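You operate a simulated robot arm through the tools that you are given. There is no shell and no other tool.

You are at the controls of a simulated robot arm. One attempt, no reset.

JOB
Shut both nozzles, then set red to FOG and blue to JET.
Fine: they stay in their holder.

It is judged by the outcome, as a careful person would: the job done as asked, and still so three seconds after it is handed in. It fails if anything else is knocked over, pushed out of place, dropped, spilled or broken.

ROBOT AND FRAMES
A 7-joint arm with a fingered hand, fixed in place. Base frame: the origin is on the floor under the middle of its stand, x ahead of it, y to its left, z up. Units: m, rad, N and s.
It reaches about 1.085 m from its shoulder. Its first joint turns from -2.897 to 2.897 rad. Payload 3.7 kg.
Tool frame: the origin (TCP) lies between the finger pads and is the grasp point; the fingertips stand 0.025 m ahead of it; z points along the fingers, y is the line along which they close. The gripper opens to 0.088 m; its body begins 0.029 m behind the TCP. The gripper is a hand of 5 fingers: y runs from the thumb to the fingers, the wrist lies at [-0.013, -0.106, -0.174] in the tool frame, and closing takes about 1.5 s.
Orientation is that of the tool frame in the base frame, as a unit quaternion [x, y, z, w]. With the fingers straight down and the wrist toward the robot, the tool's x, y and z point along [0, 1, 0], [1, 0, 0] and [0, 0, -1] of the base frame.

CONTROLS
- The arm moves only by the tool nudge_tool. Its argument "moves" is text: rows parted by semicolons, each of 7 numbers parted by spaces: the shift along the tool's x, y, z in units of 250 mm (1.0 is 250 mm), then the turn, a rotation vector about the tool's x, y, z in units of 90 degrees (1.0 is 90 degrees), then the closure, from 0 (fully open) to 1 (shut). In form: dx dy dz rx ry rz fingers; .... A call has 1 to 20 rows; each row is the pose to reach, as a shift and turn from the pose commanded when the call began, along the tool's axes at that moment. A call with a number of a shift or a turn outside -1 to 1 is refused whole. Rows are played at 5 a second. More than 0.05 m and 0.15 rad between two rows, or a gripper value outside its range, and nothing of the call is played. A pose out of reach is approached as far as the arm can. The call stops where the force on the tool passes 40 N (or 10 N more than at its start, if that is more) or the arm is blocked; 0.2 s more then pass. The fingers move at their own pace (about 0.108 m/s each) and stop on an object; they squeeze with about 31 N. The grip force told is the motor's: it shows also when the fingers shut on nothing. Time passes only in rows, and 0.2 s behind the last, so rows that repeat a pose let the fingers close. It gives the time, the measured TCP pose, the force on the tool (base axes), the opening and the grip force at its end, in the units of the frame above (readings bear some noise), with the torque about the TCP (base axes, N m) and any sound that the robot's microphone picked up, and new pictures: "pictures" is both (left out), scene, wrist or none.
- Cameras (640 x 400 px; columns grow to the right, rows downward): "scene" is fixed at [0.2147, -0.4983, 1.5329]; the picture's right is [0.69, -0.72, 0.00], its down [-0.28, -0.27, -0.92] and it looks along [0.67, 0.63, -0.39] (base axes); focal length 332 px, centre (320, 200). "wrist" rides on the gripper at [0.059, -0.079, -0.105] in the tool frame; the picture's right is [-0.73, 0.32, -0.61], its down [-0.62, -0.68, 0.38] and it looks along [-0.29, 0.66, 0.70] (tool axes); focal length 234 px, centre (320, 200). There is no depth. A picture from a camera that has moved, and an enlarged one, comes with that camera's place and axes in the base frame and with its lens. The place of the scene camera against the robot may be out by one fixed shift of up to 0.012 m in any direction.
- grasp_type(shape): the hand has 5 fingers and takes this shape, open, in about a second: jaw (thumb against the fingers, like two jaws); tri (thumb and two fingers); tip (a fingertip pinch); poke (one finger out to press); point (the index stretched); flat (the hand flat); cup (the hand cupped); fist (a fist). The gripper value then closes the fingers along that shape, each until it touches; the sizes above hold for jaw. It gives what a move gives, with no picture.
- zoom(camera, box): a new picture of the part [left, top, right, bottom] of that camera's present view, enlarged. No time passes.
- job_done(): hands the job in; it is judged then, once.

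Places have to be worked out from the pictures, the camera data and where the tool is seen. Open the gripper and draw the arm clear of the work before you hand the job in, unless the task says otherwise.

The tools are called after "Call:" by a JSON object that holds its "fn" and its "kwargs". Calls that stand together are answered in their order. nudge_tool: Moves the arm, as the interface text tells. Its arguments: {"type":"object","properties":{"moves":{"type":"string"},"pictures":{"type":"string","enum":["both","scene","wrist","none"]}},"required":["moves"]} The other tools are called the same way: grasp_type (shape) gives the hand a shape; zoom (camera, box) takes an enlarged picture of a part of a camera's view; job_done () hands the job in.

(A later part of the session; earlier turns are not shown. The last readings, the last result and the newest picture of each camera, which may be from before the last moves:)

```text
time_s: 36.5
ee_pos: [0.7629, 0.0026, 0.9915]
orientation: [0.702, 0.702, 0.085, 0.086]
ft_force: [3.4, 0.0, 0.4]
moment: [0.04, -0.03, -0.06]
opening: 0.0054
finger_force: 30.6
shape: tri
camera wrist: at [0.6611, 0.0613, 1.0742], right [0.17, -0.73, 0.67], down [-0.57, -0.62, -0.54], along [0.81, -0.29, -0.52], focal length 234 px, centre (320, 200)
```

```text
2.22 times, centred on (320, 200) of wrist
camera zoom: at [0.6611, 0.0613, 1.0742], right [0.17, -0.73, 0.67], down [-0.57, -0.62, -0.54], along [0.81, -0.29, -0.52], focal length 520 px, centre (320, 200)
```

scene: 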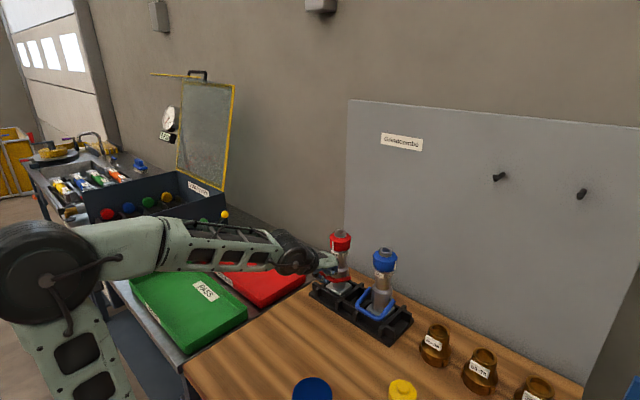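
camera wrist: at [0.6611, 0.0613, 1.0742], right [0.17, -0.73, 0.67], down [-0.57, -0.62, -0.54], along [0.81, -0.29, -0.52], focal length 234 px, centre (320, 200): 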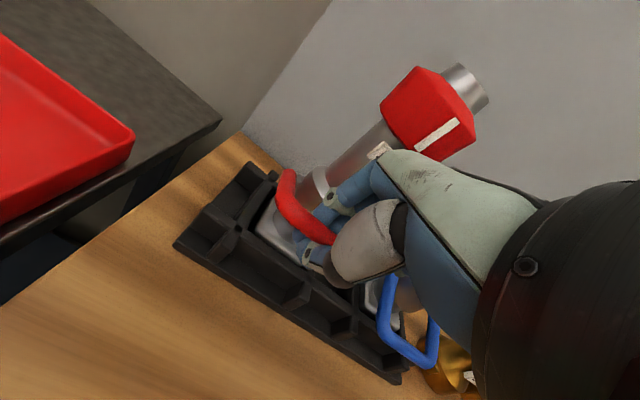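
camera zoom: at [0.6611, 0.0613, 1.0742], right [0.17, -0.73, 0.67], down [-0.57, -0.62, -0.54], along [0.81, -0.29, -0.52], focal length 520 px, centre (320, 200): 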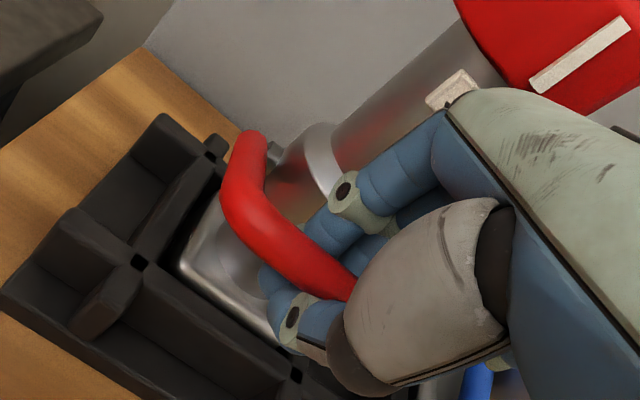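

The bail is now a little above horizontal. The pull has grown to 3.4 N, so I relax it slightly (1.5 mm) while lifting another 12° along the arc.

Call:
{"fn": "nudge_tool", "kwargs": {"moves": "0 0.0065 -0.0097 0 0 0 1; 0 0.0131 -0.0194 0 0 0 1; 0 0.0196 -0.0291 0 0 0 1; 0 0.0262 -0.0388 0 0 0 1; 0 0.0262 -0.0388 0 0 0 1", "pictures": "both"}}

Call:
{"fn": "zoom", "kwargs": {"camera": "scene", "box": [290, 220, 380, 305]}}

Call:
{"fn": "zoom", "kwargs": {"camera": "wrist", "box": [220, 110, 420, 290]}}

```text
time_s: 37.7
ee_pos: [0.7689, 0.0025, 1.0029]
orientation: [0.702, 0.702, 0.086, 0.086]
ft_force: [2.3, 0.4, -0.3]
moment: [0.0, 0.06, 0.03]
opening: 0.005
finger_force: 31.2
shape: tri
camera wrist: at [0.6655, 0.0614, 1.085], right [0.17, -0.73, 0.67], down [-0.57, -0.62, -0.54], along [0.81, -0.29, -0.52], focal length 234 px, centre (320, 200)
```

scene: 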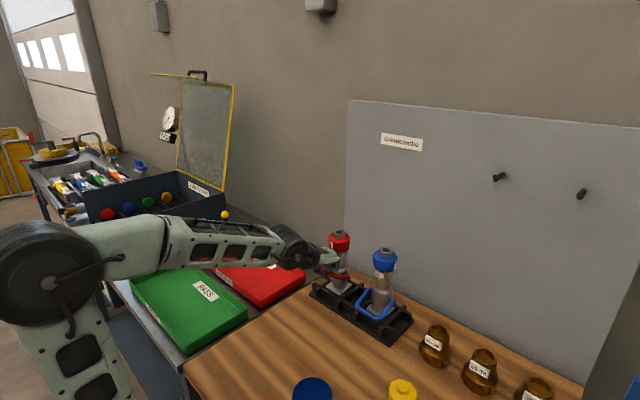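
wrist: 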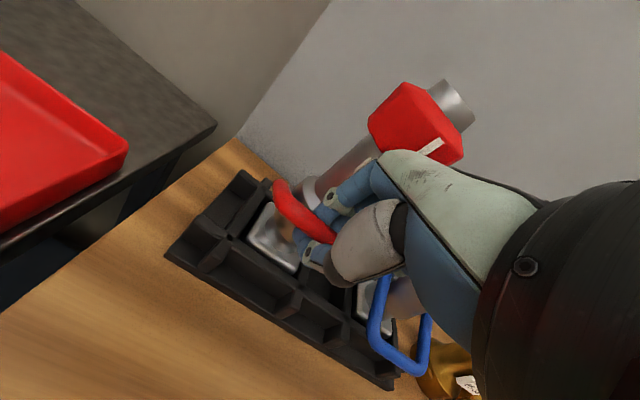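

```text
4.71 times, centred on (335, 262) of scene
camera zoom: at [0.2147, -0.4983, 1.5329], right [0.69, -0.72, 0.0], down [-0.28, -0.27, -0.92], along [0.67, 0.63, -0.39], focal length 1560 px, centre (249, -94)
```

zoom: 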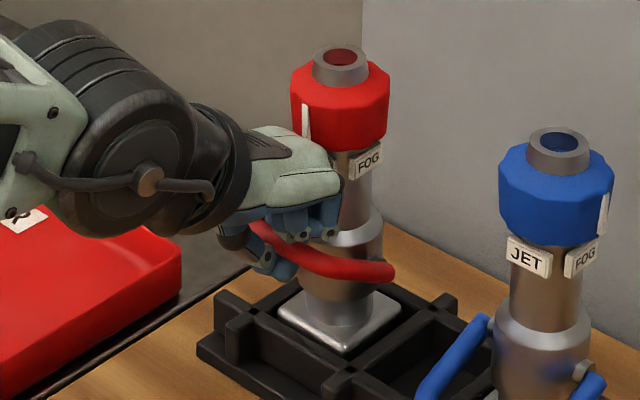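

```text
2.22 times, centred on (320, 200) of wrist
camera zoom: at [0.6655, 0.0614, 1.085], right [0.17, -0.73, 0.67], down [-0.57, -0.62, -0.54], along [0.81, -0.29, -0.52], focal length 520 px, centre (320, 200)
```

zoom: 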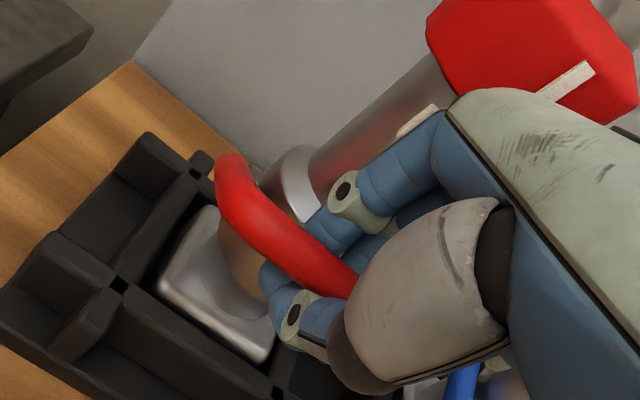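

The bail is near +20°, and the nozzle leans very slightly forward under the pull. I open the pinch a little to see whether the bail stays up by itself, then tilt the hand back 20° around the bar for more knuckle clearance.

Call:
{"fn": "nudge_tool", "kwargs": {"moves": "0 0 0 0 0 0 0.85; 0 0 0 0 0 0 0.77; 0 0 0 0 0 0 0.77; 0 -0.0054 0.0009 -0.055 0 0 0.77; 0 -0.0108 0.0019 -0.111 0 0 0.77; 0 -0.0162 0.0028 -0.167 0 0 0.77; 0 -0.0216 0.0037 -0.222 0 0 0.77; 0 -0.0216 0.0037 -0.222 0 0 0.77", "pictures": "both"}}

Call:
{"fn": "zoom", "kwargs": {"camera": "scene", "box": [290, 220, 380, 305]}}

Call:
{"fn": "zoom", "kwargs": {"camera": "wrist", "box": [220, 110, 420, 290]}}

```text
time_s: 39.5
ee_pos: [0.7639, 0.0033, 1.001]
orientation: [0.676, 0.677, 0.207, 0.206]
ft_force: [0.1, -0.6, -1.2]
moment: [0.03, -0.06, 0.02]
opening: 0.0203
finger_force: 0.0
shape: tri
camera wrist: at [0.638, 0.0614, 1.0437], right [-0.07, -0.73, 0.68], down [-0.35, -0.62, -0.7], along [0.93, -0.29, -0.21], focal length 234 px, centre (320, 200)
```

scene: 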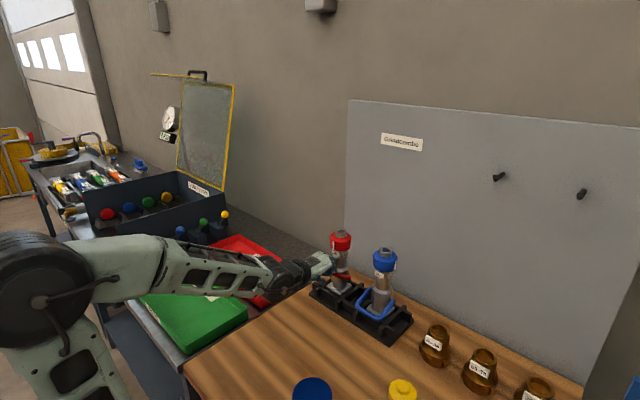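
wrist: 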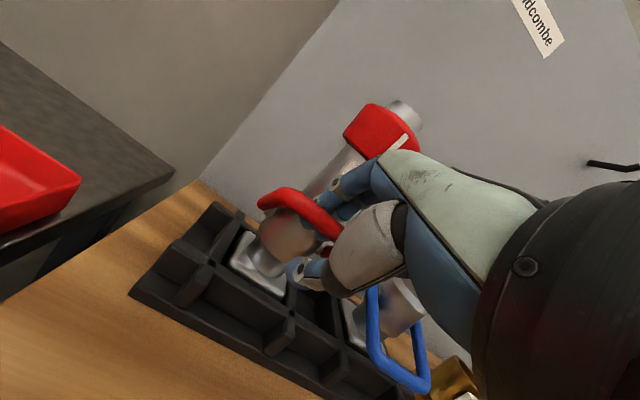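

```text
4.71 times, centred on (335, 262) of scene
camera zoom: at [0.2147, -0.4983, 1.5329], right [0.69, -0.72, 0.0], down [-0.28, -0.27, -0.92], along [0.67, 0.63, -0.39], focal length 1560 px, centre (249, -94)
```

zoom: 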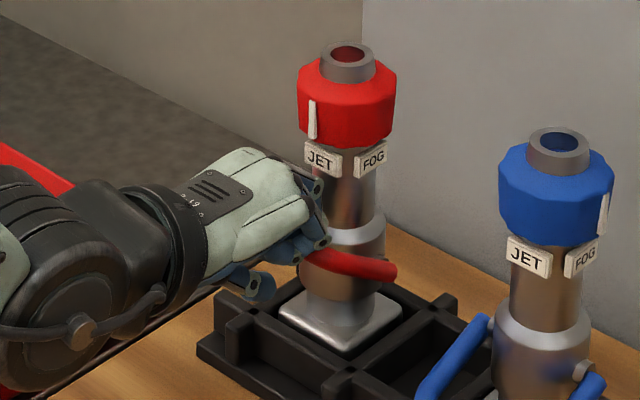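

```text
2.22 times, centred on (320, 200) of wrist
camera zoom: at [0.638, 0.0614, 1.0437], right [-0.07, -0.73, 0.68], down [-0.35, -0.62, -0.7], along [0.93, -0.29, -0.21], focal length 520 px, centre (320, 200)
```

zoom: 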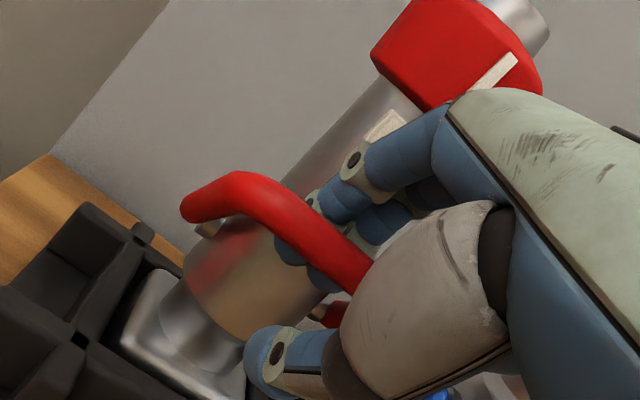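

The bail stays up by itself at about +18°, and the nozzle is upright in the pocket. I re-close the pinch on the bar.

Call:
{"fn": "nudge_tool", "kwargs": {"moves": "0 0 0 0 0 0 0.85; 0 0 0 0 0 0 0.92; 0 0 0 0 0 0 1; 0 0 0 0 0 0 1; 0 0 0 0 0 0 1; 0 0 0 0 0 0 1", "pictures": "both"}}

Call:
{"fn": "zoom", "kwargs": {"camera": "wrist", "box": [220, 110, 420, 290]}}

Call:
{"fn": "zoom", "kwargs": {"camera": "scene", "box": [290, 220, 380, 305]}}

```text
time_s: 40.9
ee_pos: [0.7635, 0.0026, 1.0016]
orientation: [0.675, 0.677, 0.207, 0.206]
ft_force: [2.8, -0.5, 0.6]
moment: [-0.01, -0.01, 0.03]
opening: 0.0
finger_force: 31.2
shape: tri
camera wrist: at [0.6382, 0.0614, 1.0438], right [-0.07, -0.73, 0.68], down [-0.35, -0.62, -0.7], along [0.93, -0.29, -0.21], focal length 234 px, centre (320, 200)
```

scene: 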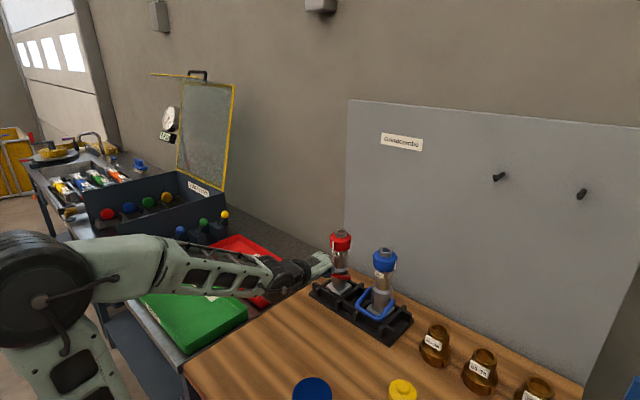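
wrist: 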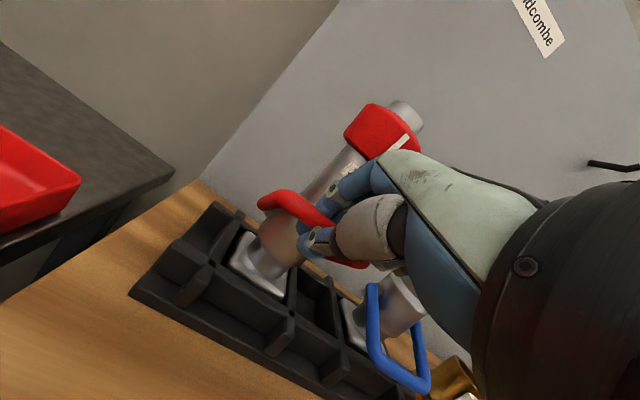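

```text
2.22 times, centred on (320, 200) of wrist
camera zoom: at [0.6382, 0.0614, 1.0438], right [-0.07, -0.73, 0.68], down [-0.35, -0.62, -0.7], along [0.93, -0.29, -0.21], focal length 520 px, centre (320, 200)
```

zoom: 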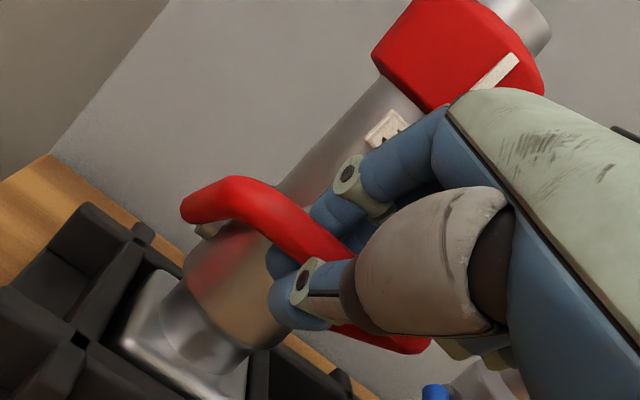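

```text
4.71 times, centred on (335, 262) of scene
camera zoom: at [0.2147, -0.4983, 1.5329], right [0.69, -0.72, 0.0], down [-0.28, -0.27, -0.92], along [0.67, 0.63, -0.39], focal length 1560 px, centre (249, -94)
```

zoom: 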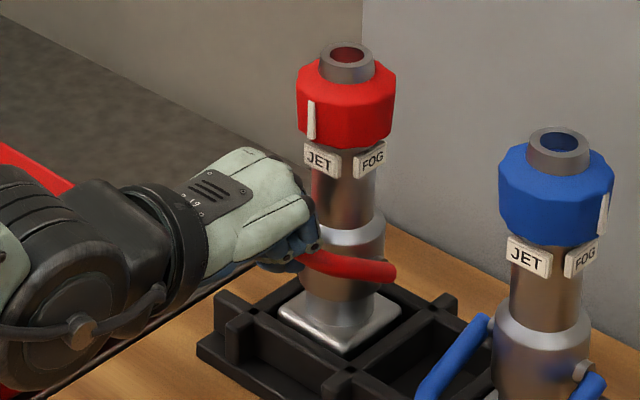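

The bar is caged with the thumb beneath it. I lift on along the arc towards +30°.

Call:
{"fn": "nudge_tool", "kwargs": {"moves": "0 0.0096 -0.006 0 0 0 1; 0 0.0192 -0.012 0 0 0 1; 0 0.0288 -0.018 0 0 0 1; 0 0.0383 -0.0239 0 0 0 1; 0 0.0383 -0.0239 0 0 0 1", "pictures": "both"}}

Call:
{"fn": "zoom", "kwargs": {"camera": "wrist", "box": [220, 110, 420, 290]}}

Call:
{"fn": "zoom", "kwargs": {"camera": "scene", "box": [290, 220, 380, 305]}}

```text
time_s: 42.1
ee_pos: [0.7686, 0.0019, 1.0106]
orientation: [0.675, 0.677, 0.207, 0.206]
ft_force: [3.2, -0.9, -7.2]
moment: [0.02, 0.11, 0.01]
opening: 0.0
finger_force: 31.2
shape: tri
camera wrist: at [0.6432, 0.0613, 1.0538], right [-0.07, -0.73, 0.68], down [-0.35, -0.62, -0.7], along [0.93, -0.29, -0.21], focal length 234 px, centre (320, 200)
```

scene: 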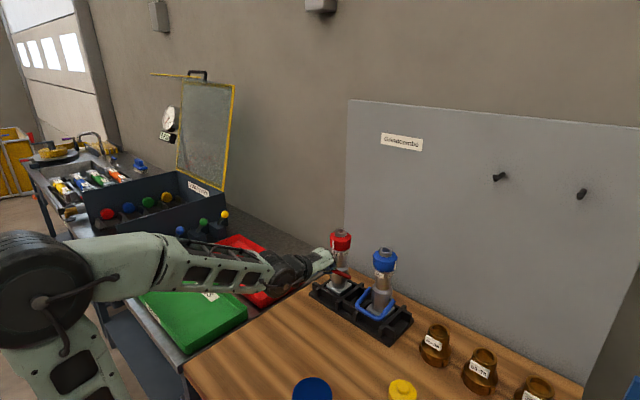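
wrist: 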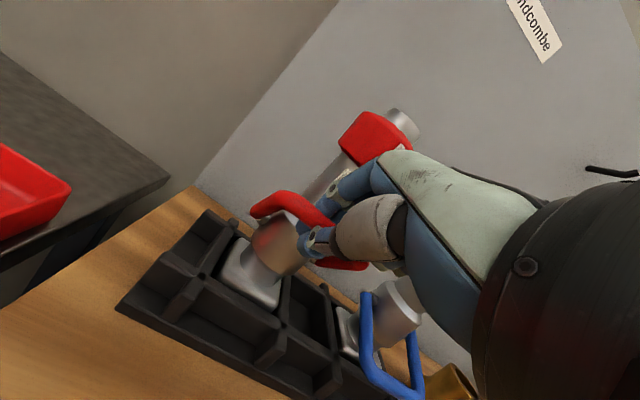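

```text
2.22 times, centred on (320, 200) of wrist
camera zoom: at [0.6432, 0.0613, 1.0538], right [-0.07, -0.73, 0.68], down [-0.35, -0.62, -0.7], along [0.93, -0.29, -0.21], focal length 520 px, centre (320, 200)
```

zoom: 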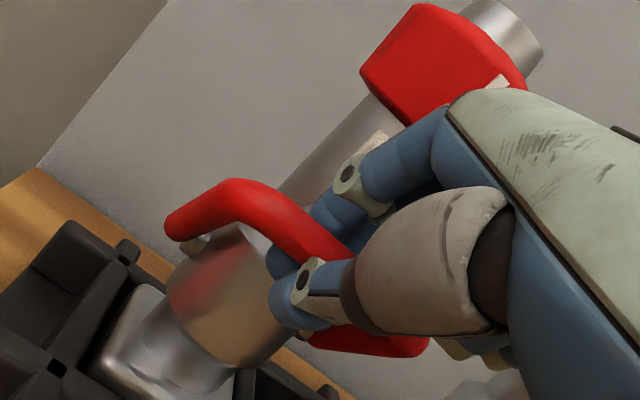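

```text
4.71 times, centred on (335, 262) of scene
camera zoom: at [0.2147, -0.4983, 1.5329], right [0.69, -0.72, 0.0], down [-0.28, -0.27, -0.92], along [0.67, 0.63, -0.39], focal length 1560 px, centre (249, -94)
```

zoom: 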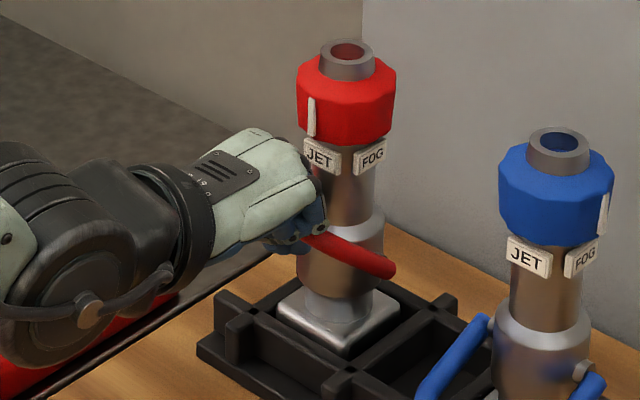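

By the arm slope the bail is now near +40°, but the hand is pulling up with 7 N, so my path is too steep for this angle. I relax by moving 4 mm forward and 2 mm down.

Call:
{"fn": "nudge_tool", "kwargs": {"moves": "0 0.004 0.008 0 0 0 1; 0 0.0088 0.0156 0 0 0 1; 0 0.0088 0.0156 0 0 0 1", "pictures": "both"}}

Call:
{"fn": "zoom", "kwargs": {"camera": "wrist", "box": [220, 110, 420, 290]}}

Call:
{"fn": "zoom", "kwargs": {"camera": "scene", "box": [290, 220, 380, 305]}}

```text
time_s: 42.9
ee_pos: [0.7715, 0.0023, 1.0101]
orientation: [0.676, 0.677, 0.207, 0.207]
ft_force: [-1.4, 1.2, -0.2]
moment: [-0.01, 0.01, 0.08]
opening: 0.0
finger_force: 30.4
shape: tri
camera wrist: at [0.6467, 0.0617, 1.0522], right [-0.07, -0.73, 0.68], down [-0.35, -0.62, -0.7], along [0.93, -0.29, -0.21], focal length 234 px, centre (320, 200)
```

scene: 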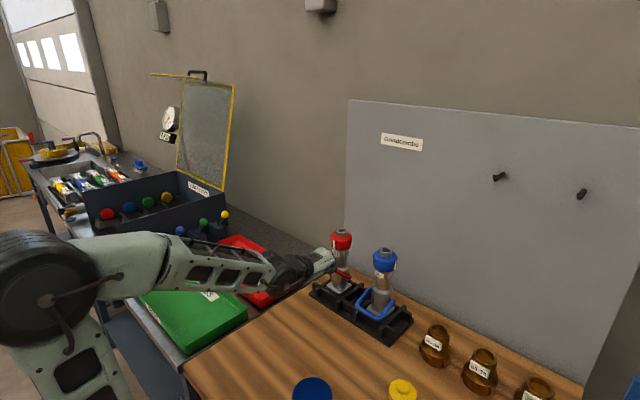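
wrist: 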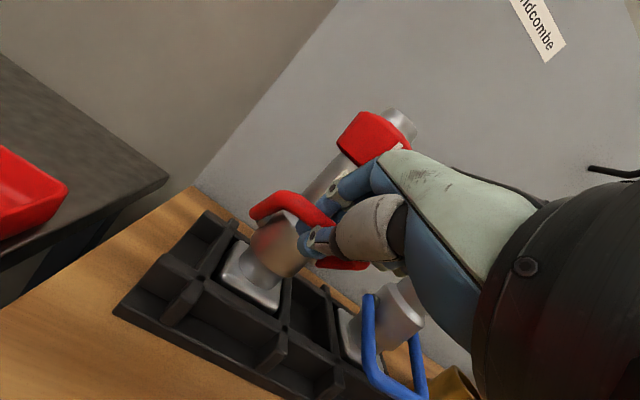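

```text
2.22 times, centred on (320, 200) of wrist
camera zoom: at [0.6467, 0.0617, 1.0522], right [-0.07, -0.73, 0.68], down [-0.35, -0.62, -0.7], along [0.93, -0.29, -0.21], focal length 520 px, centre (320, 200)
```

zoom: 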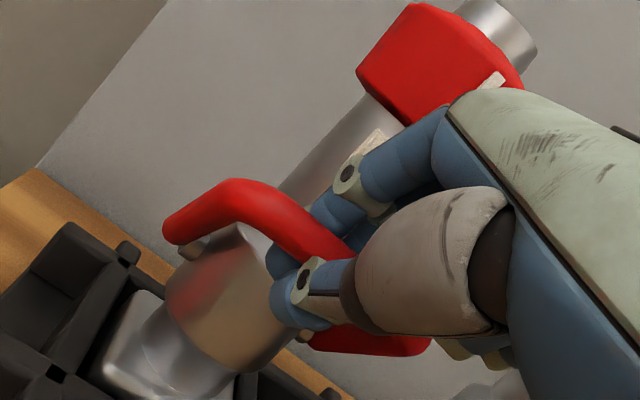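

```text
4.71 times, centred on (335, 262) of scene
camera zoom: at [0.2147, -0.4983, 1.5329], right [0.69, -0.72, 0.0], down [-0.28, -0.27, -0.92], along [0.67, 0.63, -0.39], focal length 1560 px, centre (249, -94)
```

zoom: 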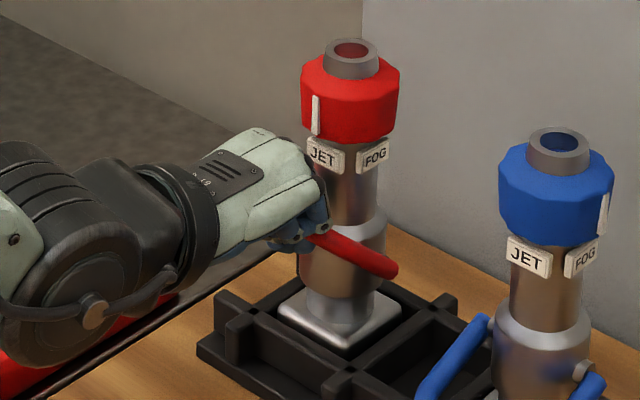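

The bail is at about +43° and the force is near zero. The index is now close to the barrel, so I release carefully, moving the hand back as the fingers open so the index doesn't push the barrel, and then withdraw along the finger direction.

Call:
{"fn": "nudge_tool", "kwargs": {"moves": "0 -0.01 0 0 0 0 0.94; 0 -0.022 0 0 0 0 0.88; 0 -0.034 0 0 0 0 0.82; 0 -0.044 0 0 0 0 0.77; 0 -0.044 -0.04 0 0 0 0.77; 0 -0.044 -0.09 0 0 0 0.77; 0 -0.044 -0.16 0 0 0 0.77; 0 -0.044 -0.24 0 0 0 0.77", "pictures": "both"}}

Call:
{"fn": "zoom", "kwargs": {"camera": "wrist", "box": [180, 90, 420, 290]}}

Call:
{"fn": "zoom", "kwargs": {"camera": "scene", "box": [290, 215, 380, 305]}}

```text
time_s: 44.7
ee_pos: [0.7291, 0.003, 1.0537]
orientation: [0.675, 0.677, 0.208, 0.207]
ft_force: [0.3, -0.4, 0.1]
moment: [0.02, 0.01, 0.0]
opening: 0.0201
finger_force: 0.1
shape: tri
camera wrist: at [0.6045, 0.062, 1.0959], right [-0.07, -0.73, 0.68], down [-0.35, -0.62, -0.7], along [0.93, -0.29, -0.21], focal length 234 px, centre (320, 200)
```

scene: 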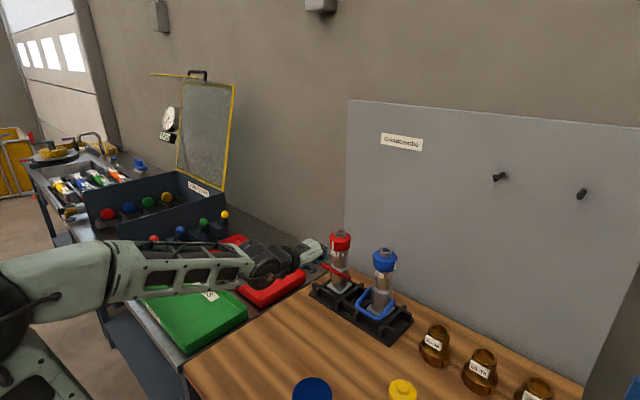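
wrist: 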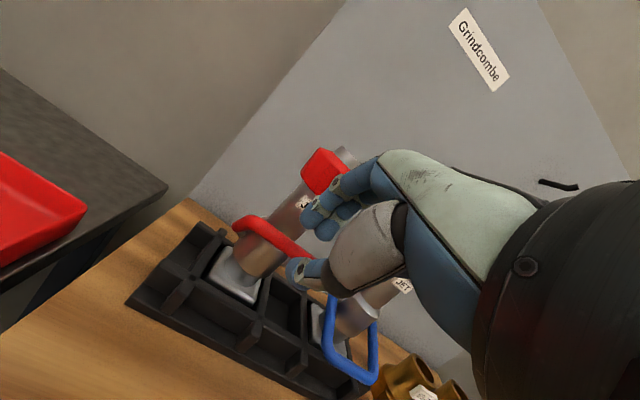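

```text
2.00 times, centred on (300, 190) of wrist
camera zoom: at [0.6045, 0.062, 1.0959], right [-0.07, -0.73, 0.68], down [-0.35, -0.62, -0.7], along [0.93, -0.29, -0.21], focal length 468 px, centre (360, 220)
```

zoom: 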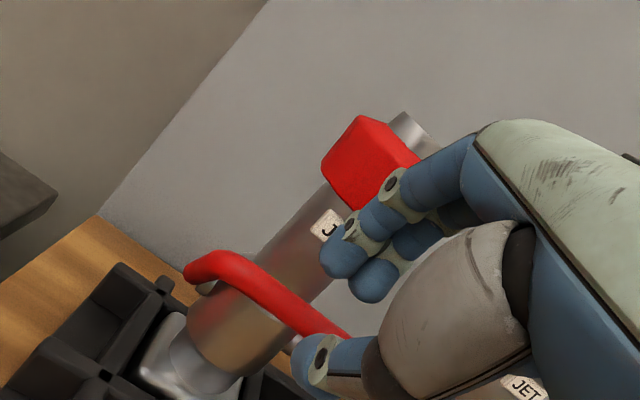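

```text
4.44 times, centred on (335, 260) of scene
camera zoom: at [0.2147, -0.4983, 1.5329], right [0.69, -0.72, 0.0], down [-0.28, -0.27, -0.92], along [0.67, 0.63, -0.39], focal length 1474 px, centre (253, -67)
```

zoom: 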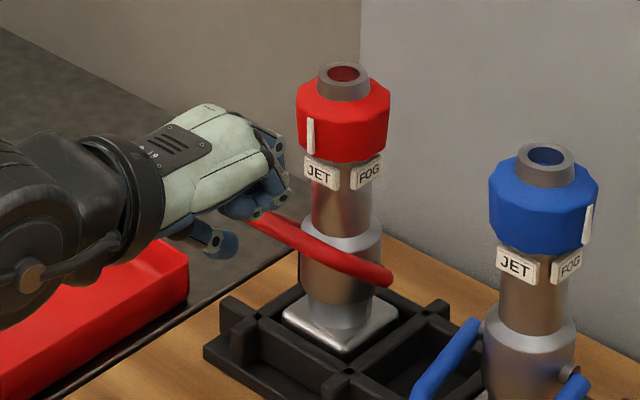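

The nozzle is seated and upright, and the bail holds at about +47°. To find whether that is its end stop, I close the fingers into a single tip and bring it in front of and below the bar, without touching, to then push gently.

Call:
{"fn": "nudge_tool", "kwargs": {"moves": "0 -0.016 0 0 0 0 1; 0 -0.036 0 0 0 0 1; 0 -0.036 0 0 0 0 1; 0 -0.036 0.05 0 0 0 1; 0 -0.036 0.1 0 0 0 1; 0 -0.036 0.16 0 0 0 1; 0 -0.036 0.22 0 0 0 1; 0 -0.036 0.22 0 0 0 1", "pictures": "both"}}

Call:
{"fn": "zoom", "kwargs": {"camera": "wrist", "box": [220, 110, 420, 290]}}

Call:
{"fn": "zoom", "kwargs": {"camera": "scene", "box": [290, 215, 380, 305]}}

```text
time_s: 46.5
ee_pos: [0.7521, 0.0022, 1.0022]
orientation: [0.676, 0.677, 0.207, 0.206]
ft_force: [-1.5, -0.3, -0.4]
moment: [-0.05, -0.01, 0.01]
opening: 0.0
finger_force: 31.3
shape: tri
camera wrist: at [0.6269, 0.0614, 1.0442], right [-0.07, -0.73, 0.68], down [-0.35, -0.62, -0.7], along [0.93, -0.29, -0.21], focal length 234 px, centre (320, 200)
```

scene: 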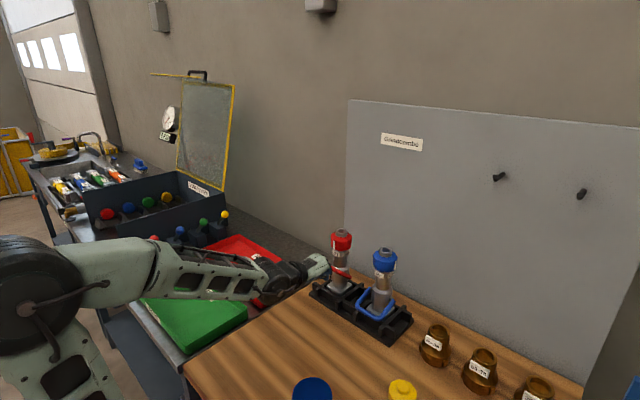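
wrist: 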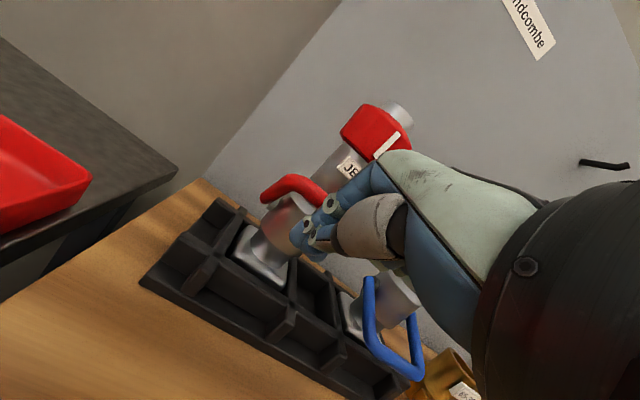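

```text
2.22 times, centred on (320, 200) of wrist
camera zoom: at [0.6269, 0.0614, 1.0442], right [-0.07, -0.73, 0.68], down [-0.35, -0.62, -0.7], along [0.93, -0.29, -0.21], focal length 520 px, centre (320, 200)
```

zoom: 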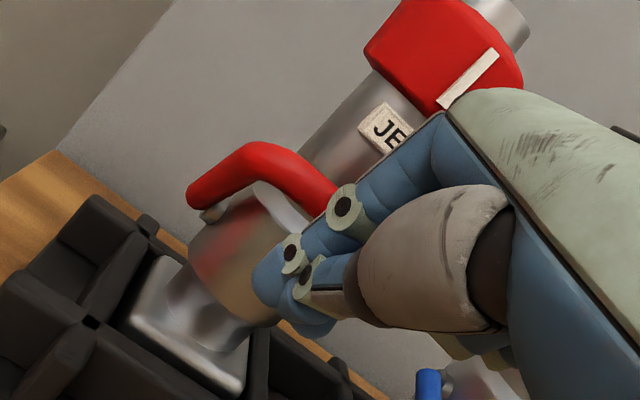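

```text
4.44 times, centred on (335, 260) of scene
camera zoom: at [0.2147, -0.4983, 1.5329], right [0.69, -0.72, 0.0], down [-0.28, -0.27, -0.92], along [0.67, 0.63, -0.39], focal length 1474 px, centre (253, -67)
```

zoom: 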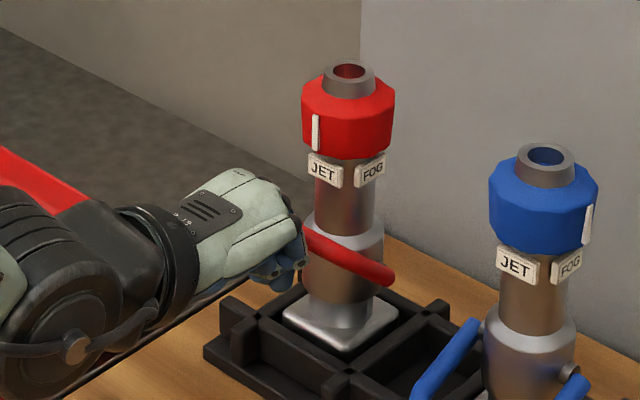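

The closed fingertips are lightly touching the bar (1.5 N). I push 4 mm further in the closing direction to see whether the bail moves or is against its stop.

Call:
{"fn": "nudge_tool", "kwargs": {"moves": "0 0.008 0 0 0 0 1; 0 0.016 0 0 0 0 1; 0 0.016 0 0 0 0 1", "pictures": "both"}}

Call:
{"fn": "zoom", "kwargs": {"camera": "wrist", "box": [220, 110, 420, 290]}}

Call:
{"fn": "zoom", "kwargs": {"camera": "scene", "box": [290, 215, 380, 305]}}

```text
time_s: 47.3
ee_pos: [0.7568, 0.0028, 1.0052]
orientation: [0.675, 0.677, 0.208, 0.207]
ft_force: [-1.7, 0.8, -0.1]
moment: [0.02, -0.03, 0.02]
opening: 0.0001
finger_force: 30.7
shape: tri
camera wrist: at [0.6312, 0.0614, 1.0472], right [-0.07, -0.73, 0.68], down [-0.35, -0.62, -0.7], along [0.93, -0.29, -0.21], focal length 234 px, centre (320, 200)
```

scene: 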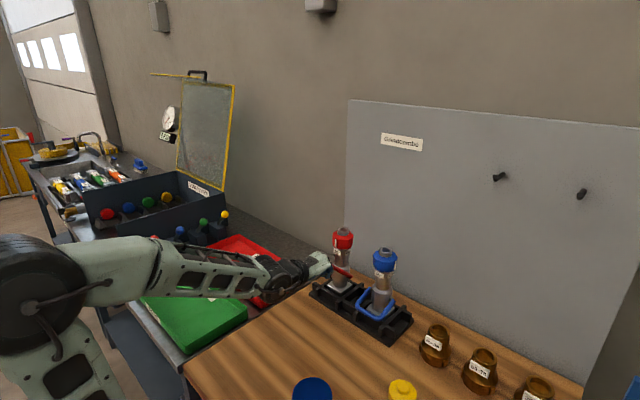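
wrist: 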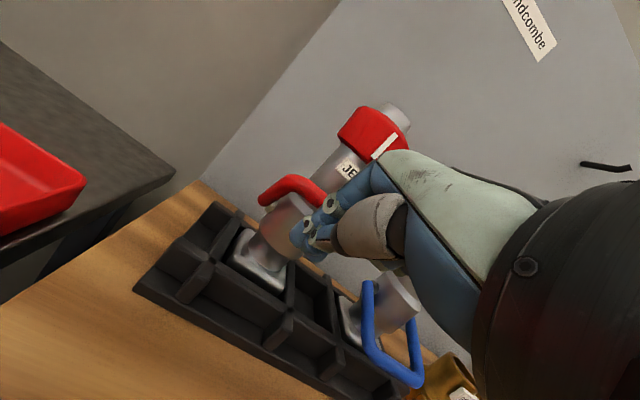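

```text
2.22 times, centred on (320, 200) of wrist
camera zoom: at [0.6312, 0.0614, 1.0472], right [-0.07, -0.73, 0.68], down [-0.35, -0.62, -0.7], along [0.93, -0.29, -0.21], focal length 520 px, centre (320, 200)
```

zoom: 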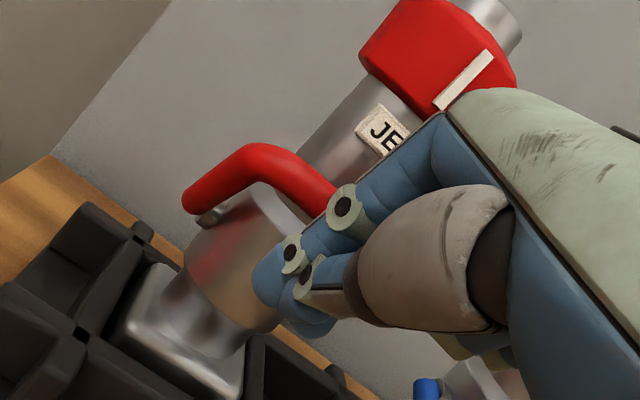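

```text
4.44 times, centred on (335, 260) of scene
camera zoom: at [0.2147, -0.4983, 1.5329], right [0.69, -0.72, 0.0], down [-0.28, -0.27, -0.92], along [0.67, 0.63, -0.39], focal length 1474 px, centre (253, -67)
```

zoom: 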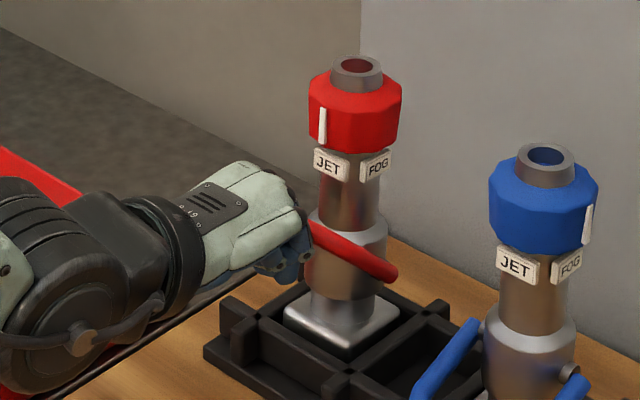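

The nozzle tips slightly back under 1.7 N. If the hinge is only viscous, it will creep under this light push, so I hold still for two seconds and see whether the nozzle settles upright.

Call:
{"fn": "nudge_tool", "kwargs": {"moves": "0 0 0 0 0 0 1; 0 0 0 0 0 0 1; 0 0 0 0 0 0 1; 0 0 0 0 0 0 1; 0 0 0 0 0 0 1; 0 0 0 0 0 0 1; 0 0 0 0 0 0 1; 0 0 0 0 0 0 1; 0 0 0 0 0 0 1; 0 0 0 0 0 0 1", "pictures": "both"}}

Call:
{"fn": "zoom", "kwargs": {"camera": "scene", "box": [290, 215, 380, 305]}}

Call:
{"fn": "zoom", "kwargs": {"camera": "wrist", "box": [220, 110, 420, 290]}}

```text
time_s: 49.5
ee_pos: [0.7564, 0.0023, 1.0045]
orientation: [0.675, 0.677, 0.207, 0.207]
ft_force: [-1.3, -0.1, -1.0]
moment: [0.01, -0.01, -0.02]
opening: 0.0001
finger_force: 31.3
shape: tri
camera wrist: at [0.6311, 0.0613, 1.0471], right [-0.07, -0.73, 0.68], down [-0.35, -0.62, -0.7], along [0.93, -0.29, -0.21], focal length 234 px, centre (320, 200)
```

scene: 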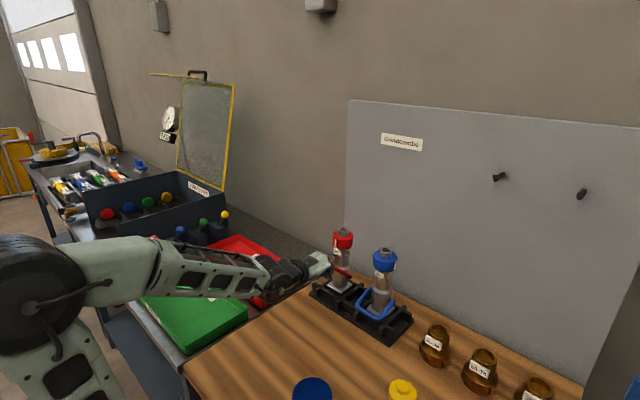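
wrist: 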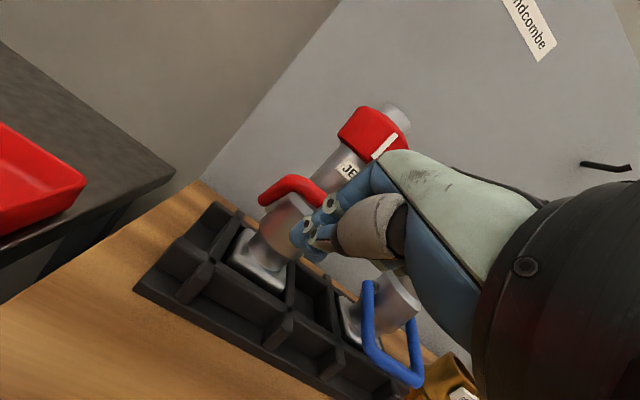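

```text
4.44 times, centred on (335, 260) of scene
camera zoom: at [0.2147, -0.4983, 1.5329], right [0.69, -0.72, 0.0], down [-0.28, -0.27, -0.92], along [0.67, 0.63, -0.39], focal length 1474 px, centre (253, -67)
```

zoom: 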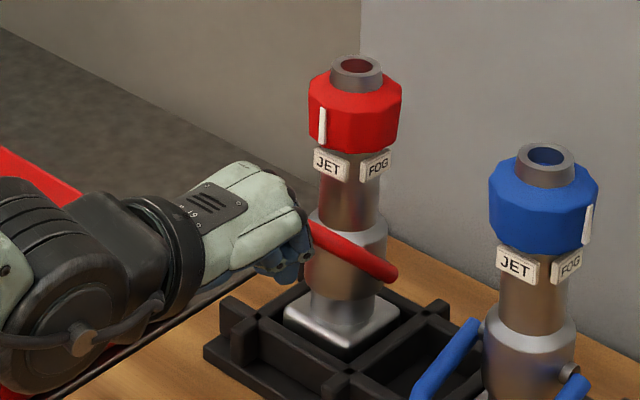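

```text
2.22 times, centred on (320, 200) of wrist
camera zoom: at [0.6311, 0.0613, 1.0471], right [-0.07, -0.73, 0.68], down [-0.35, -0.62, -0.7], along [0.93, -0.29, -0.21], focal length 520 px, centre (320, 200)
```

zoom: 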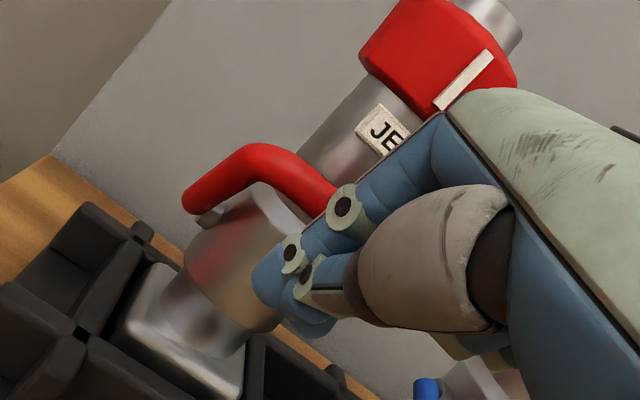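

The bail does not creep, so here it is either at its stop or held by dry friction. I will settle it with a squeeze whose forces balance: thumb on the bar front and fingers behind the barrel, coming from the left side. First I back away and rise clear.

Call:
{"fn": "nudge_tool", "kwargs": {"moves": "0 -0.04 0 0 0 0 1; 0 -0.08 0 0 0 0 1; 0 -0.149 -0.101 0 0 0 1; 0.08 -0.093 -0.256 0.09 0 0 1; 0.2 -0.004 -0.388 0.18 0 0 0.6; 0.32 0.086 -0.521 0.27 0 0 0.3; 0.44 0.131 -0.587 0.36 0 0 0; 0.44 0.131 -0.587 0.378 0 0 0", "pictures": "both"}}

Call:
{"fn": "zoom", "kwargs": {"camera": "scene", "box": [290, 215, 380, 305]}}

Call:
{"fn": "zoom", "kwargs": {"camera": "wrist", "box": [180, 150, 420, 350]}}

```text
time_s: 51.3
ee_pos: [0.7016, 0.1129, 1.1457]
orientation: [0.707, 0.708, -0.001, 0.0]
ft_force: [0.0, -0.6, 0.8]
moment: [0.01, 0.02, -0.01]
opening: 0.0877
finger_force: 0.0
shape: tri
camera wrist: at [0.6212, 0.1715, 1.2498], right [0.32, -0.73, 0.61], down [-0.68, -0.62, -0.38], along [0.66, -0.29, -0.7], focal length 234 px, centre (320, 200)
```

scene: 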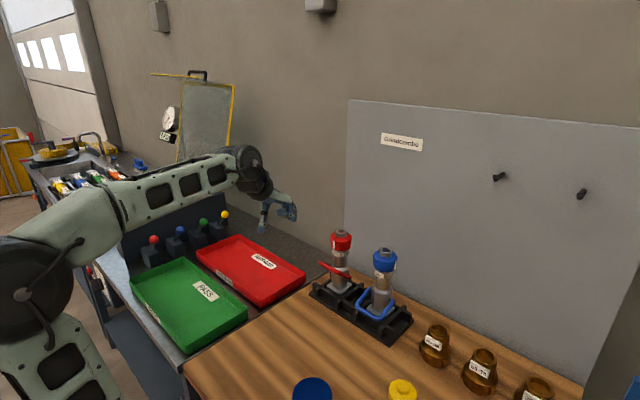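
wrist: 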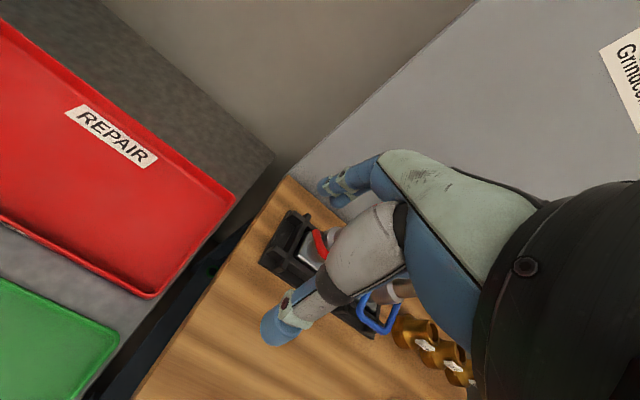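

```text
4.44 times, centred on (335, 260) of scene
camera zoom: at [0.2147, -0.4983, 1.5329], right [0.69, -0.72, 0.0], down [-0.28, -0.27, -0.92], along [0.67, 0.63, -0.39], focal length 1474 px, centre (253, -67)
```

zoom: 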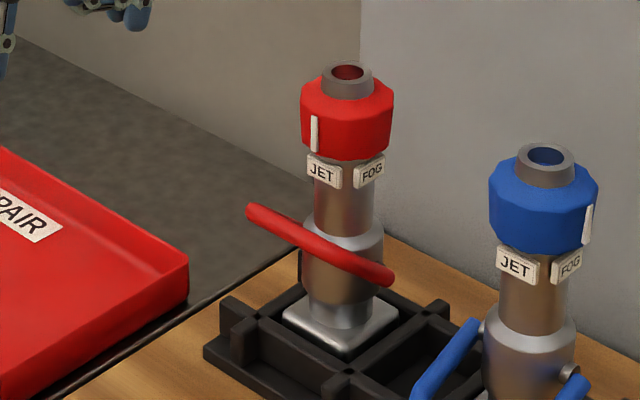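

```text
2.00 times, centred on (300, 250) of wrist
camera zoom: at [0.6212, 0.1715, 1.2498], right [0.32, -0.73, 0.61], down [-0.68, -0.62, -0.38], along [0.66, -0.29, -0.7], focal length 468 px, centre (360, 100)
```

zoom: 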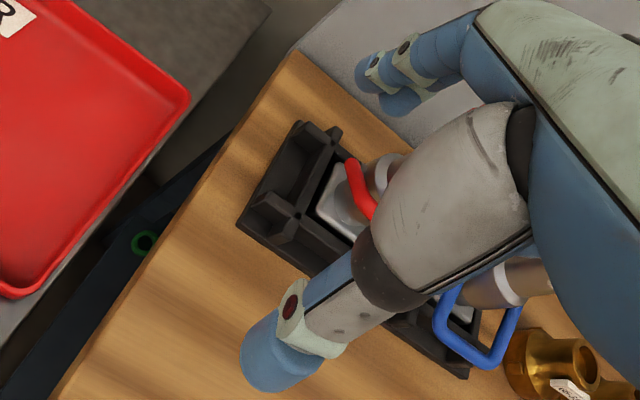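

The nozzle stands upright with the bail near +42°, edge-on to the camera. I roll the hand so its fingers point right (-y) with the thumb in front, ready for a squeeze from the left.

Call:
{"fn": "nudge_tool", "kwargs": {"moves": "0 0 0 0 -0.0778 0 0; 0 0 0 0 -0.1556 0 0; 0 0 0 0 -0.2333 0 0; 0 0 0 0 -0.3111 0 0; 0 0 0 0 -0.3889 0 0; 0 0 0 0 -0.4667 0 0; 0 0 0 0 -0.5444 0 0; 0 0 0 0 -0.6222 0 0; 0 0 0 0 -0.7 0 0; 0 0 0 0 -0.7778 0 0; 0 0 0 0 -0.7778 0 0", "pictures": "both"}}

Call:
{"fn": "zoom", "kwargs": {"camera": "scene", "box": [220, 150, 400, 310]}}

```text
time_s: 53.7
ee_pos: [0.6999, 0.111, 1.145]
orientation: [0.578, 0.58, -0.406, 0.406]
ft_force: [0.4, 0.4, 0.1]
moment: [-0.01, -0.02, 0.0]
opening: 0.0879
finger_force: 0.1
shape: tri
camera wrist: at [0.6204, 0.231, 1.1247], right [0.32, 0.32, 0.89], down [-0.68, -0.57, 0.46], along [0.66, -0.75, 0.04], focal length 234 px, centre (320, 200)
```

scene: 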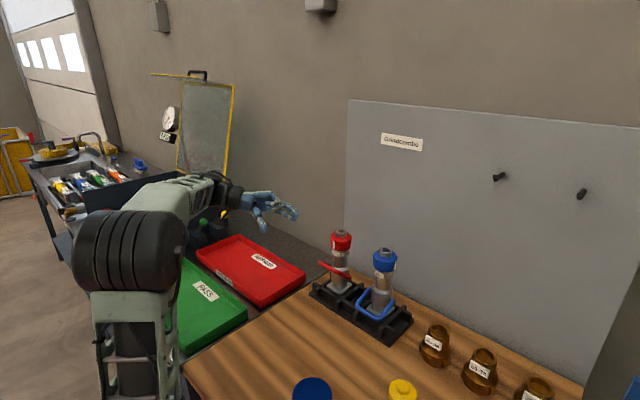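
wrist: 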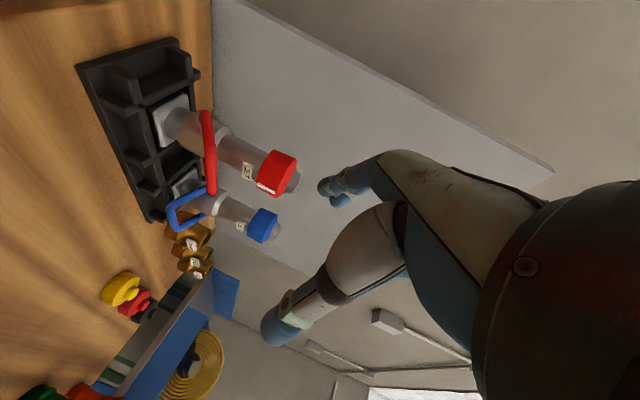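

```text
2.50 times, centred on (310, 230) of scene
camera zoom: at [0.2147, -0.4983, 1.5329], right [0.69, -0.72, 0.0], down [-0.28, -0.27, -0.92], along [0.67, 0.63, -0.39], focal length 829 px, centre (345, 125)
```

zoom: 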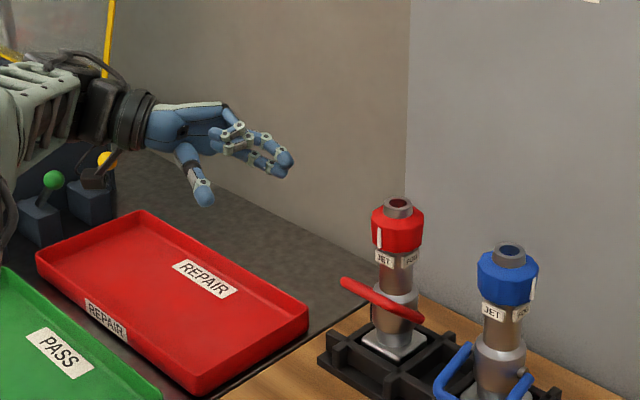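

The orientation is good and the wrist camera now has a clear side view of the red bail. I zoom in to measure the geometry before approaching.

Call:
{"fn": "zoom", "kwargs": {"camera": "wrist", "box": [100, 60, 340, 260]}}

Call:
{"fn": "zoom", "kwargs": {"camera": "wrist", "box": [140, 80, 310, 220]}}

```text
2.00 times, centred on (220, 160) of wrist
camera zoom: at [0.6204, 0.231, 1.1247], right [0.32, 0.32, 0.89], down [-0.68, -0.57, 0.46], along [0.66, -0.75, 0.04], focal length 468 px, centre (520, 280)
```

zoom: 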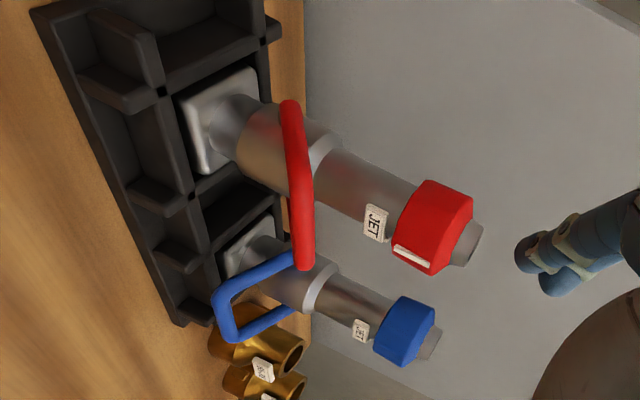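

```text
2.86 times, centred on (225, 150) of wrist
camera zoom: at [0.6204, 0.231, 1.1247], right [0.32, 0.32, 0.89], down [-0.68, -0.57, 0.46], along [0.66, -0.75, 0.04], focal length 669 px, centre (591, 343)
```

zoom: 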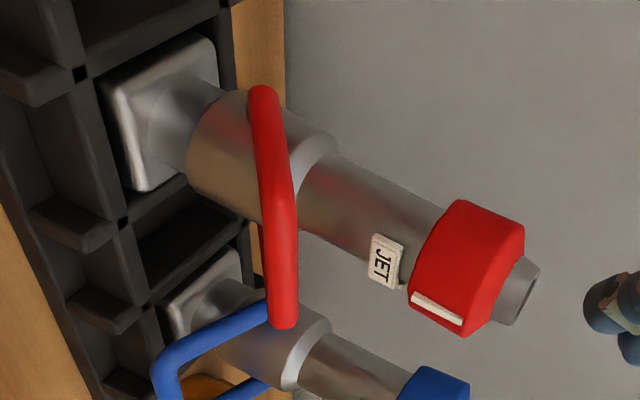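

The bar is at (0.783, 1.006), the barrel axis at x≈0.827, and the bail is at about 41°. For the squeeze I use the jaw shape, so no curled fingers hit the barrel, and move level with the bar while staying about 10 cm to its left.

Call:
{"fn": "grasp_type", "kwargs": {"shape": "jaw"}}

Call:
{"fn": "nudge_tool", "kwargs": {"moves": "0.09 0.076 0.02 0 0 0 0; 0.18 0.152 0.04 0 0 0 0; 0.27 0.228 0.06 0 0 0 0; 0.36 0.304 0.08 0 0 0 0; 0.46 0.38 0.1 0 0 0 0; 0.552 0.456 0.12 0 0 0 0; 0.552 0.456 0.12 0 0 0 0", "pictures": "both"}}

Call:
{"fn": "zoom", "kwargs": {"camera": "scene", "box": [240, 190, 390, 310]}}

Call:
{"fn": "zoom", "kwargs": {"camera": "wrist", "box": [160, 120, 400, 340]}}

```text
time_s: 54.6
ee_pos: [0.7001, 0.1116, 1.1447]
orientation: [0.579, 0.58, -0.405, 0.406]
ft_force: [0.0, 0.7, 0.0]
moment: [-0.03, 0.01, 0.0]
opening: 0.0876
finger_force: 0.1
shape: jaw
```

```text
time_s: 56.2
ee_pos: [0.8156, 0.1316, 1.0053]
orientation: [0.579, 0.579, -0.405, 0.406]
ft_force: [-0.2, -0.1, -0.9]
moment: [-0.01, 0.0, 0.01]
opening: 0.0877
finger_force: 0.1
shape: jaw
camera wrist: at [0.7356, 0.2507, 0.9855], right [0.32, 0.32, 0.89], down [-0.68, -0.57, 0.46], along [0.66, -0.75, 0.03], focal length 234 px, centre (320, 200)
```

scene: 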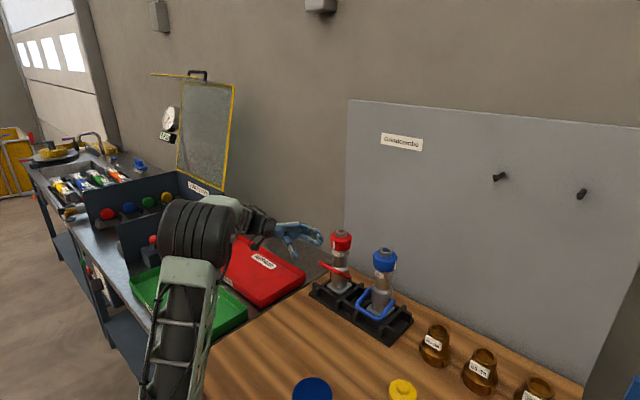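
wrist: 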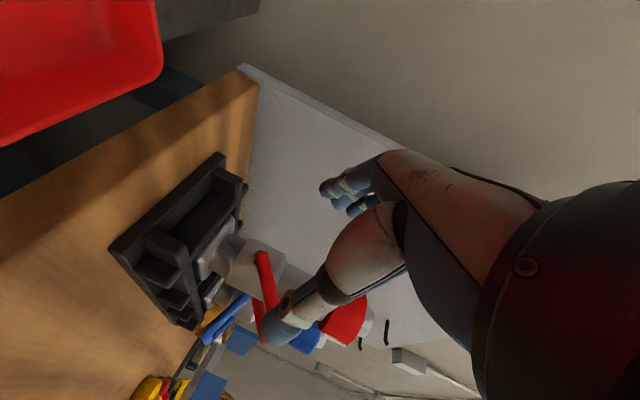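

```text
3.33 times, centred on (315, 250) of scene
camera zoom: at [0.2147, -0.4983, 1.5329], right [0.69, -0.72, 0.0], down [-0.28, -0.27, -0.92], along [0.67, 0.63, -0.39], focal length 1105 px, centre (337, 33)
```

zoom: 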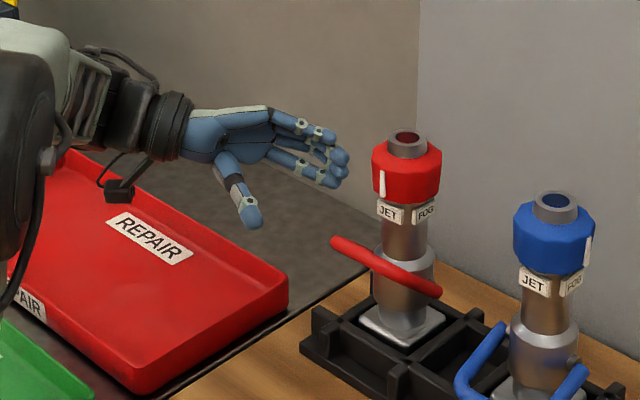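

```text
1.82 times, centred on (280, 230) of wrist
camera zoom: at [0.7356, 0.2507, 0.9855], right [0.32, 0.32, 0.89], down [-0.68, -0.57, 0.46], along [0.66, -0.75, 0.03], focal length 426 px, centre (393, 146)
```

zoom: 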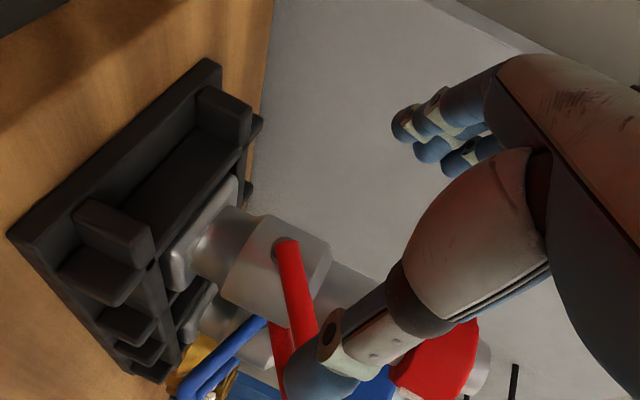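

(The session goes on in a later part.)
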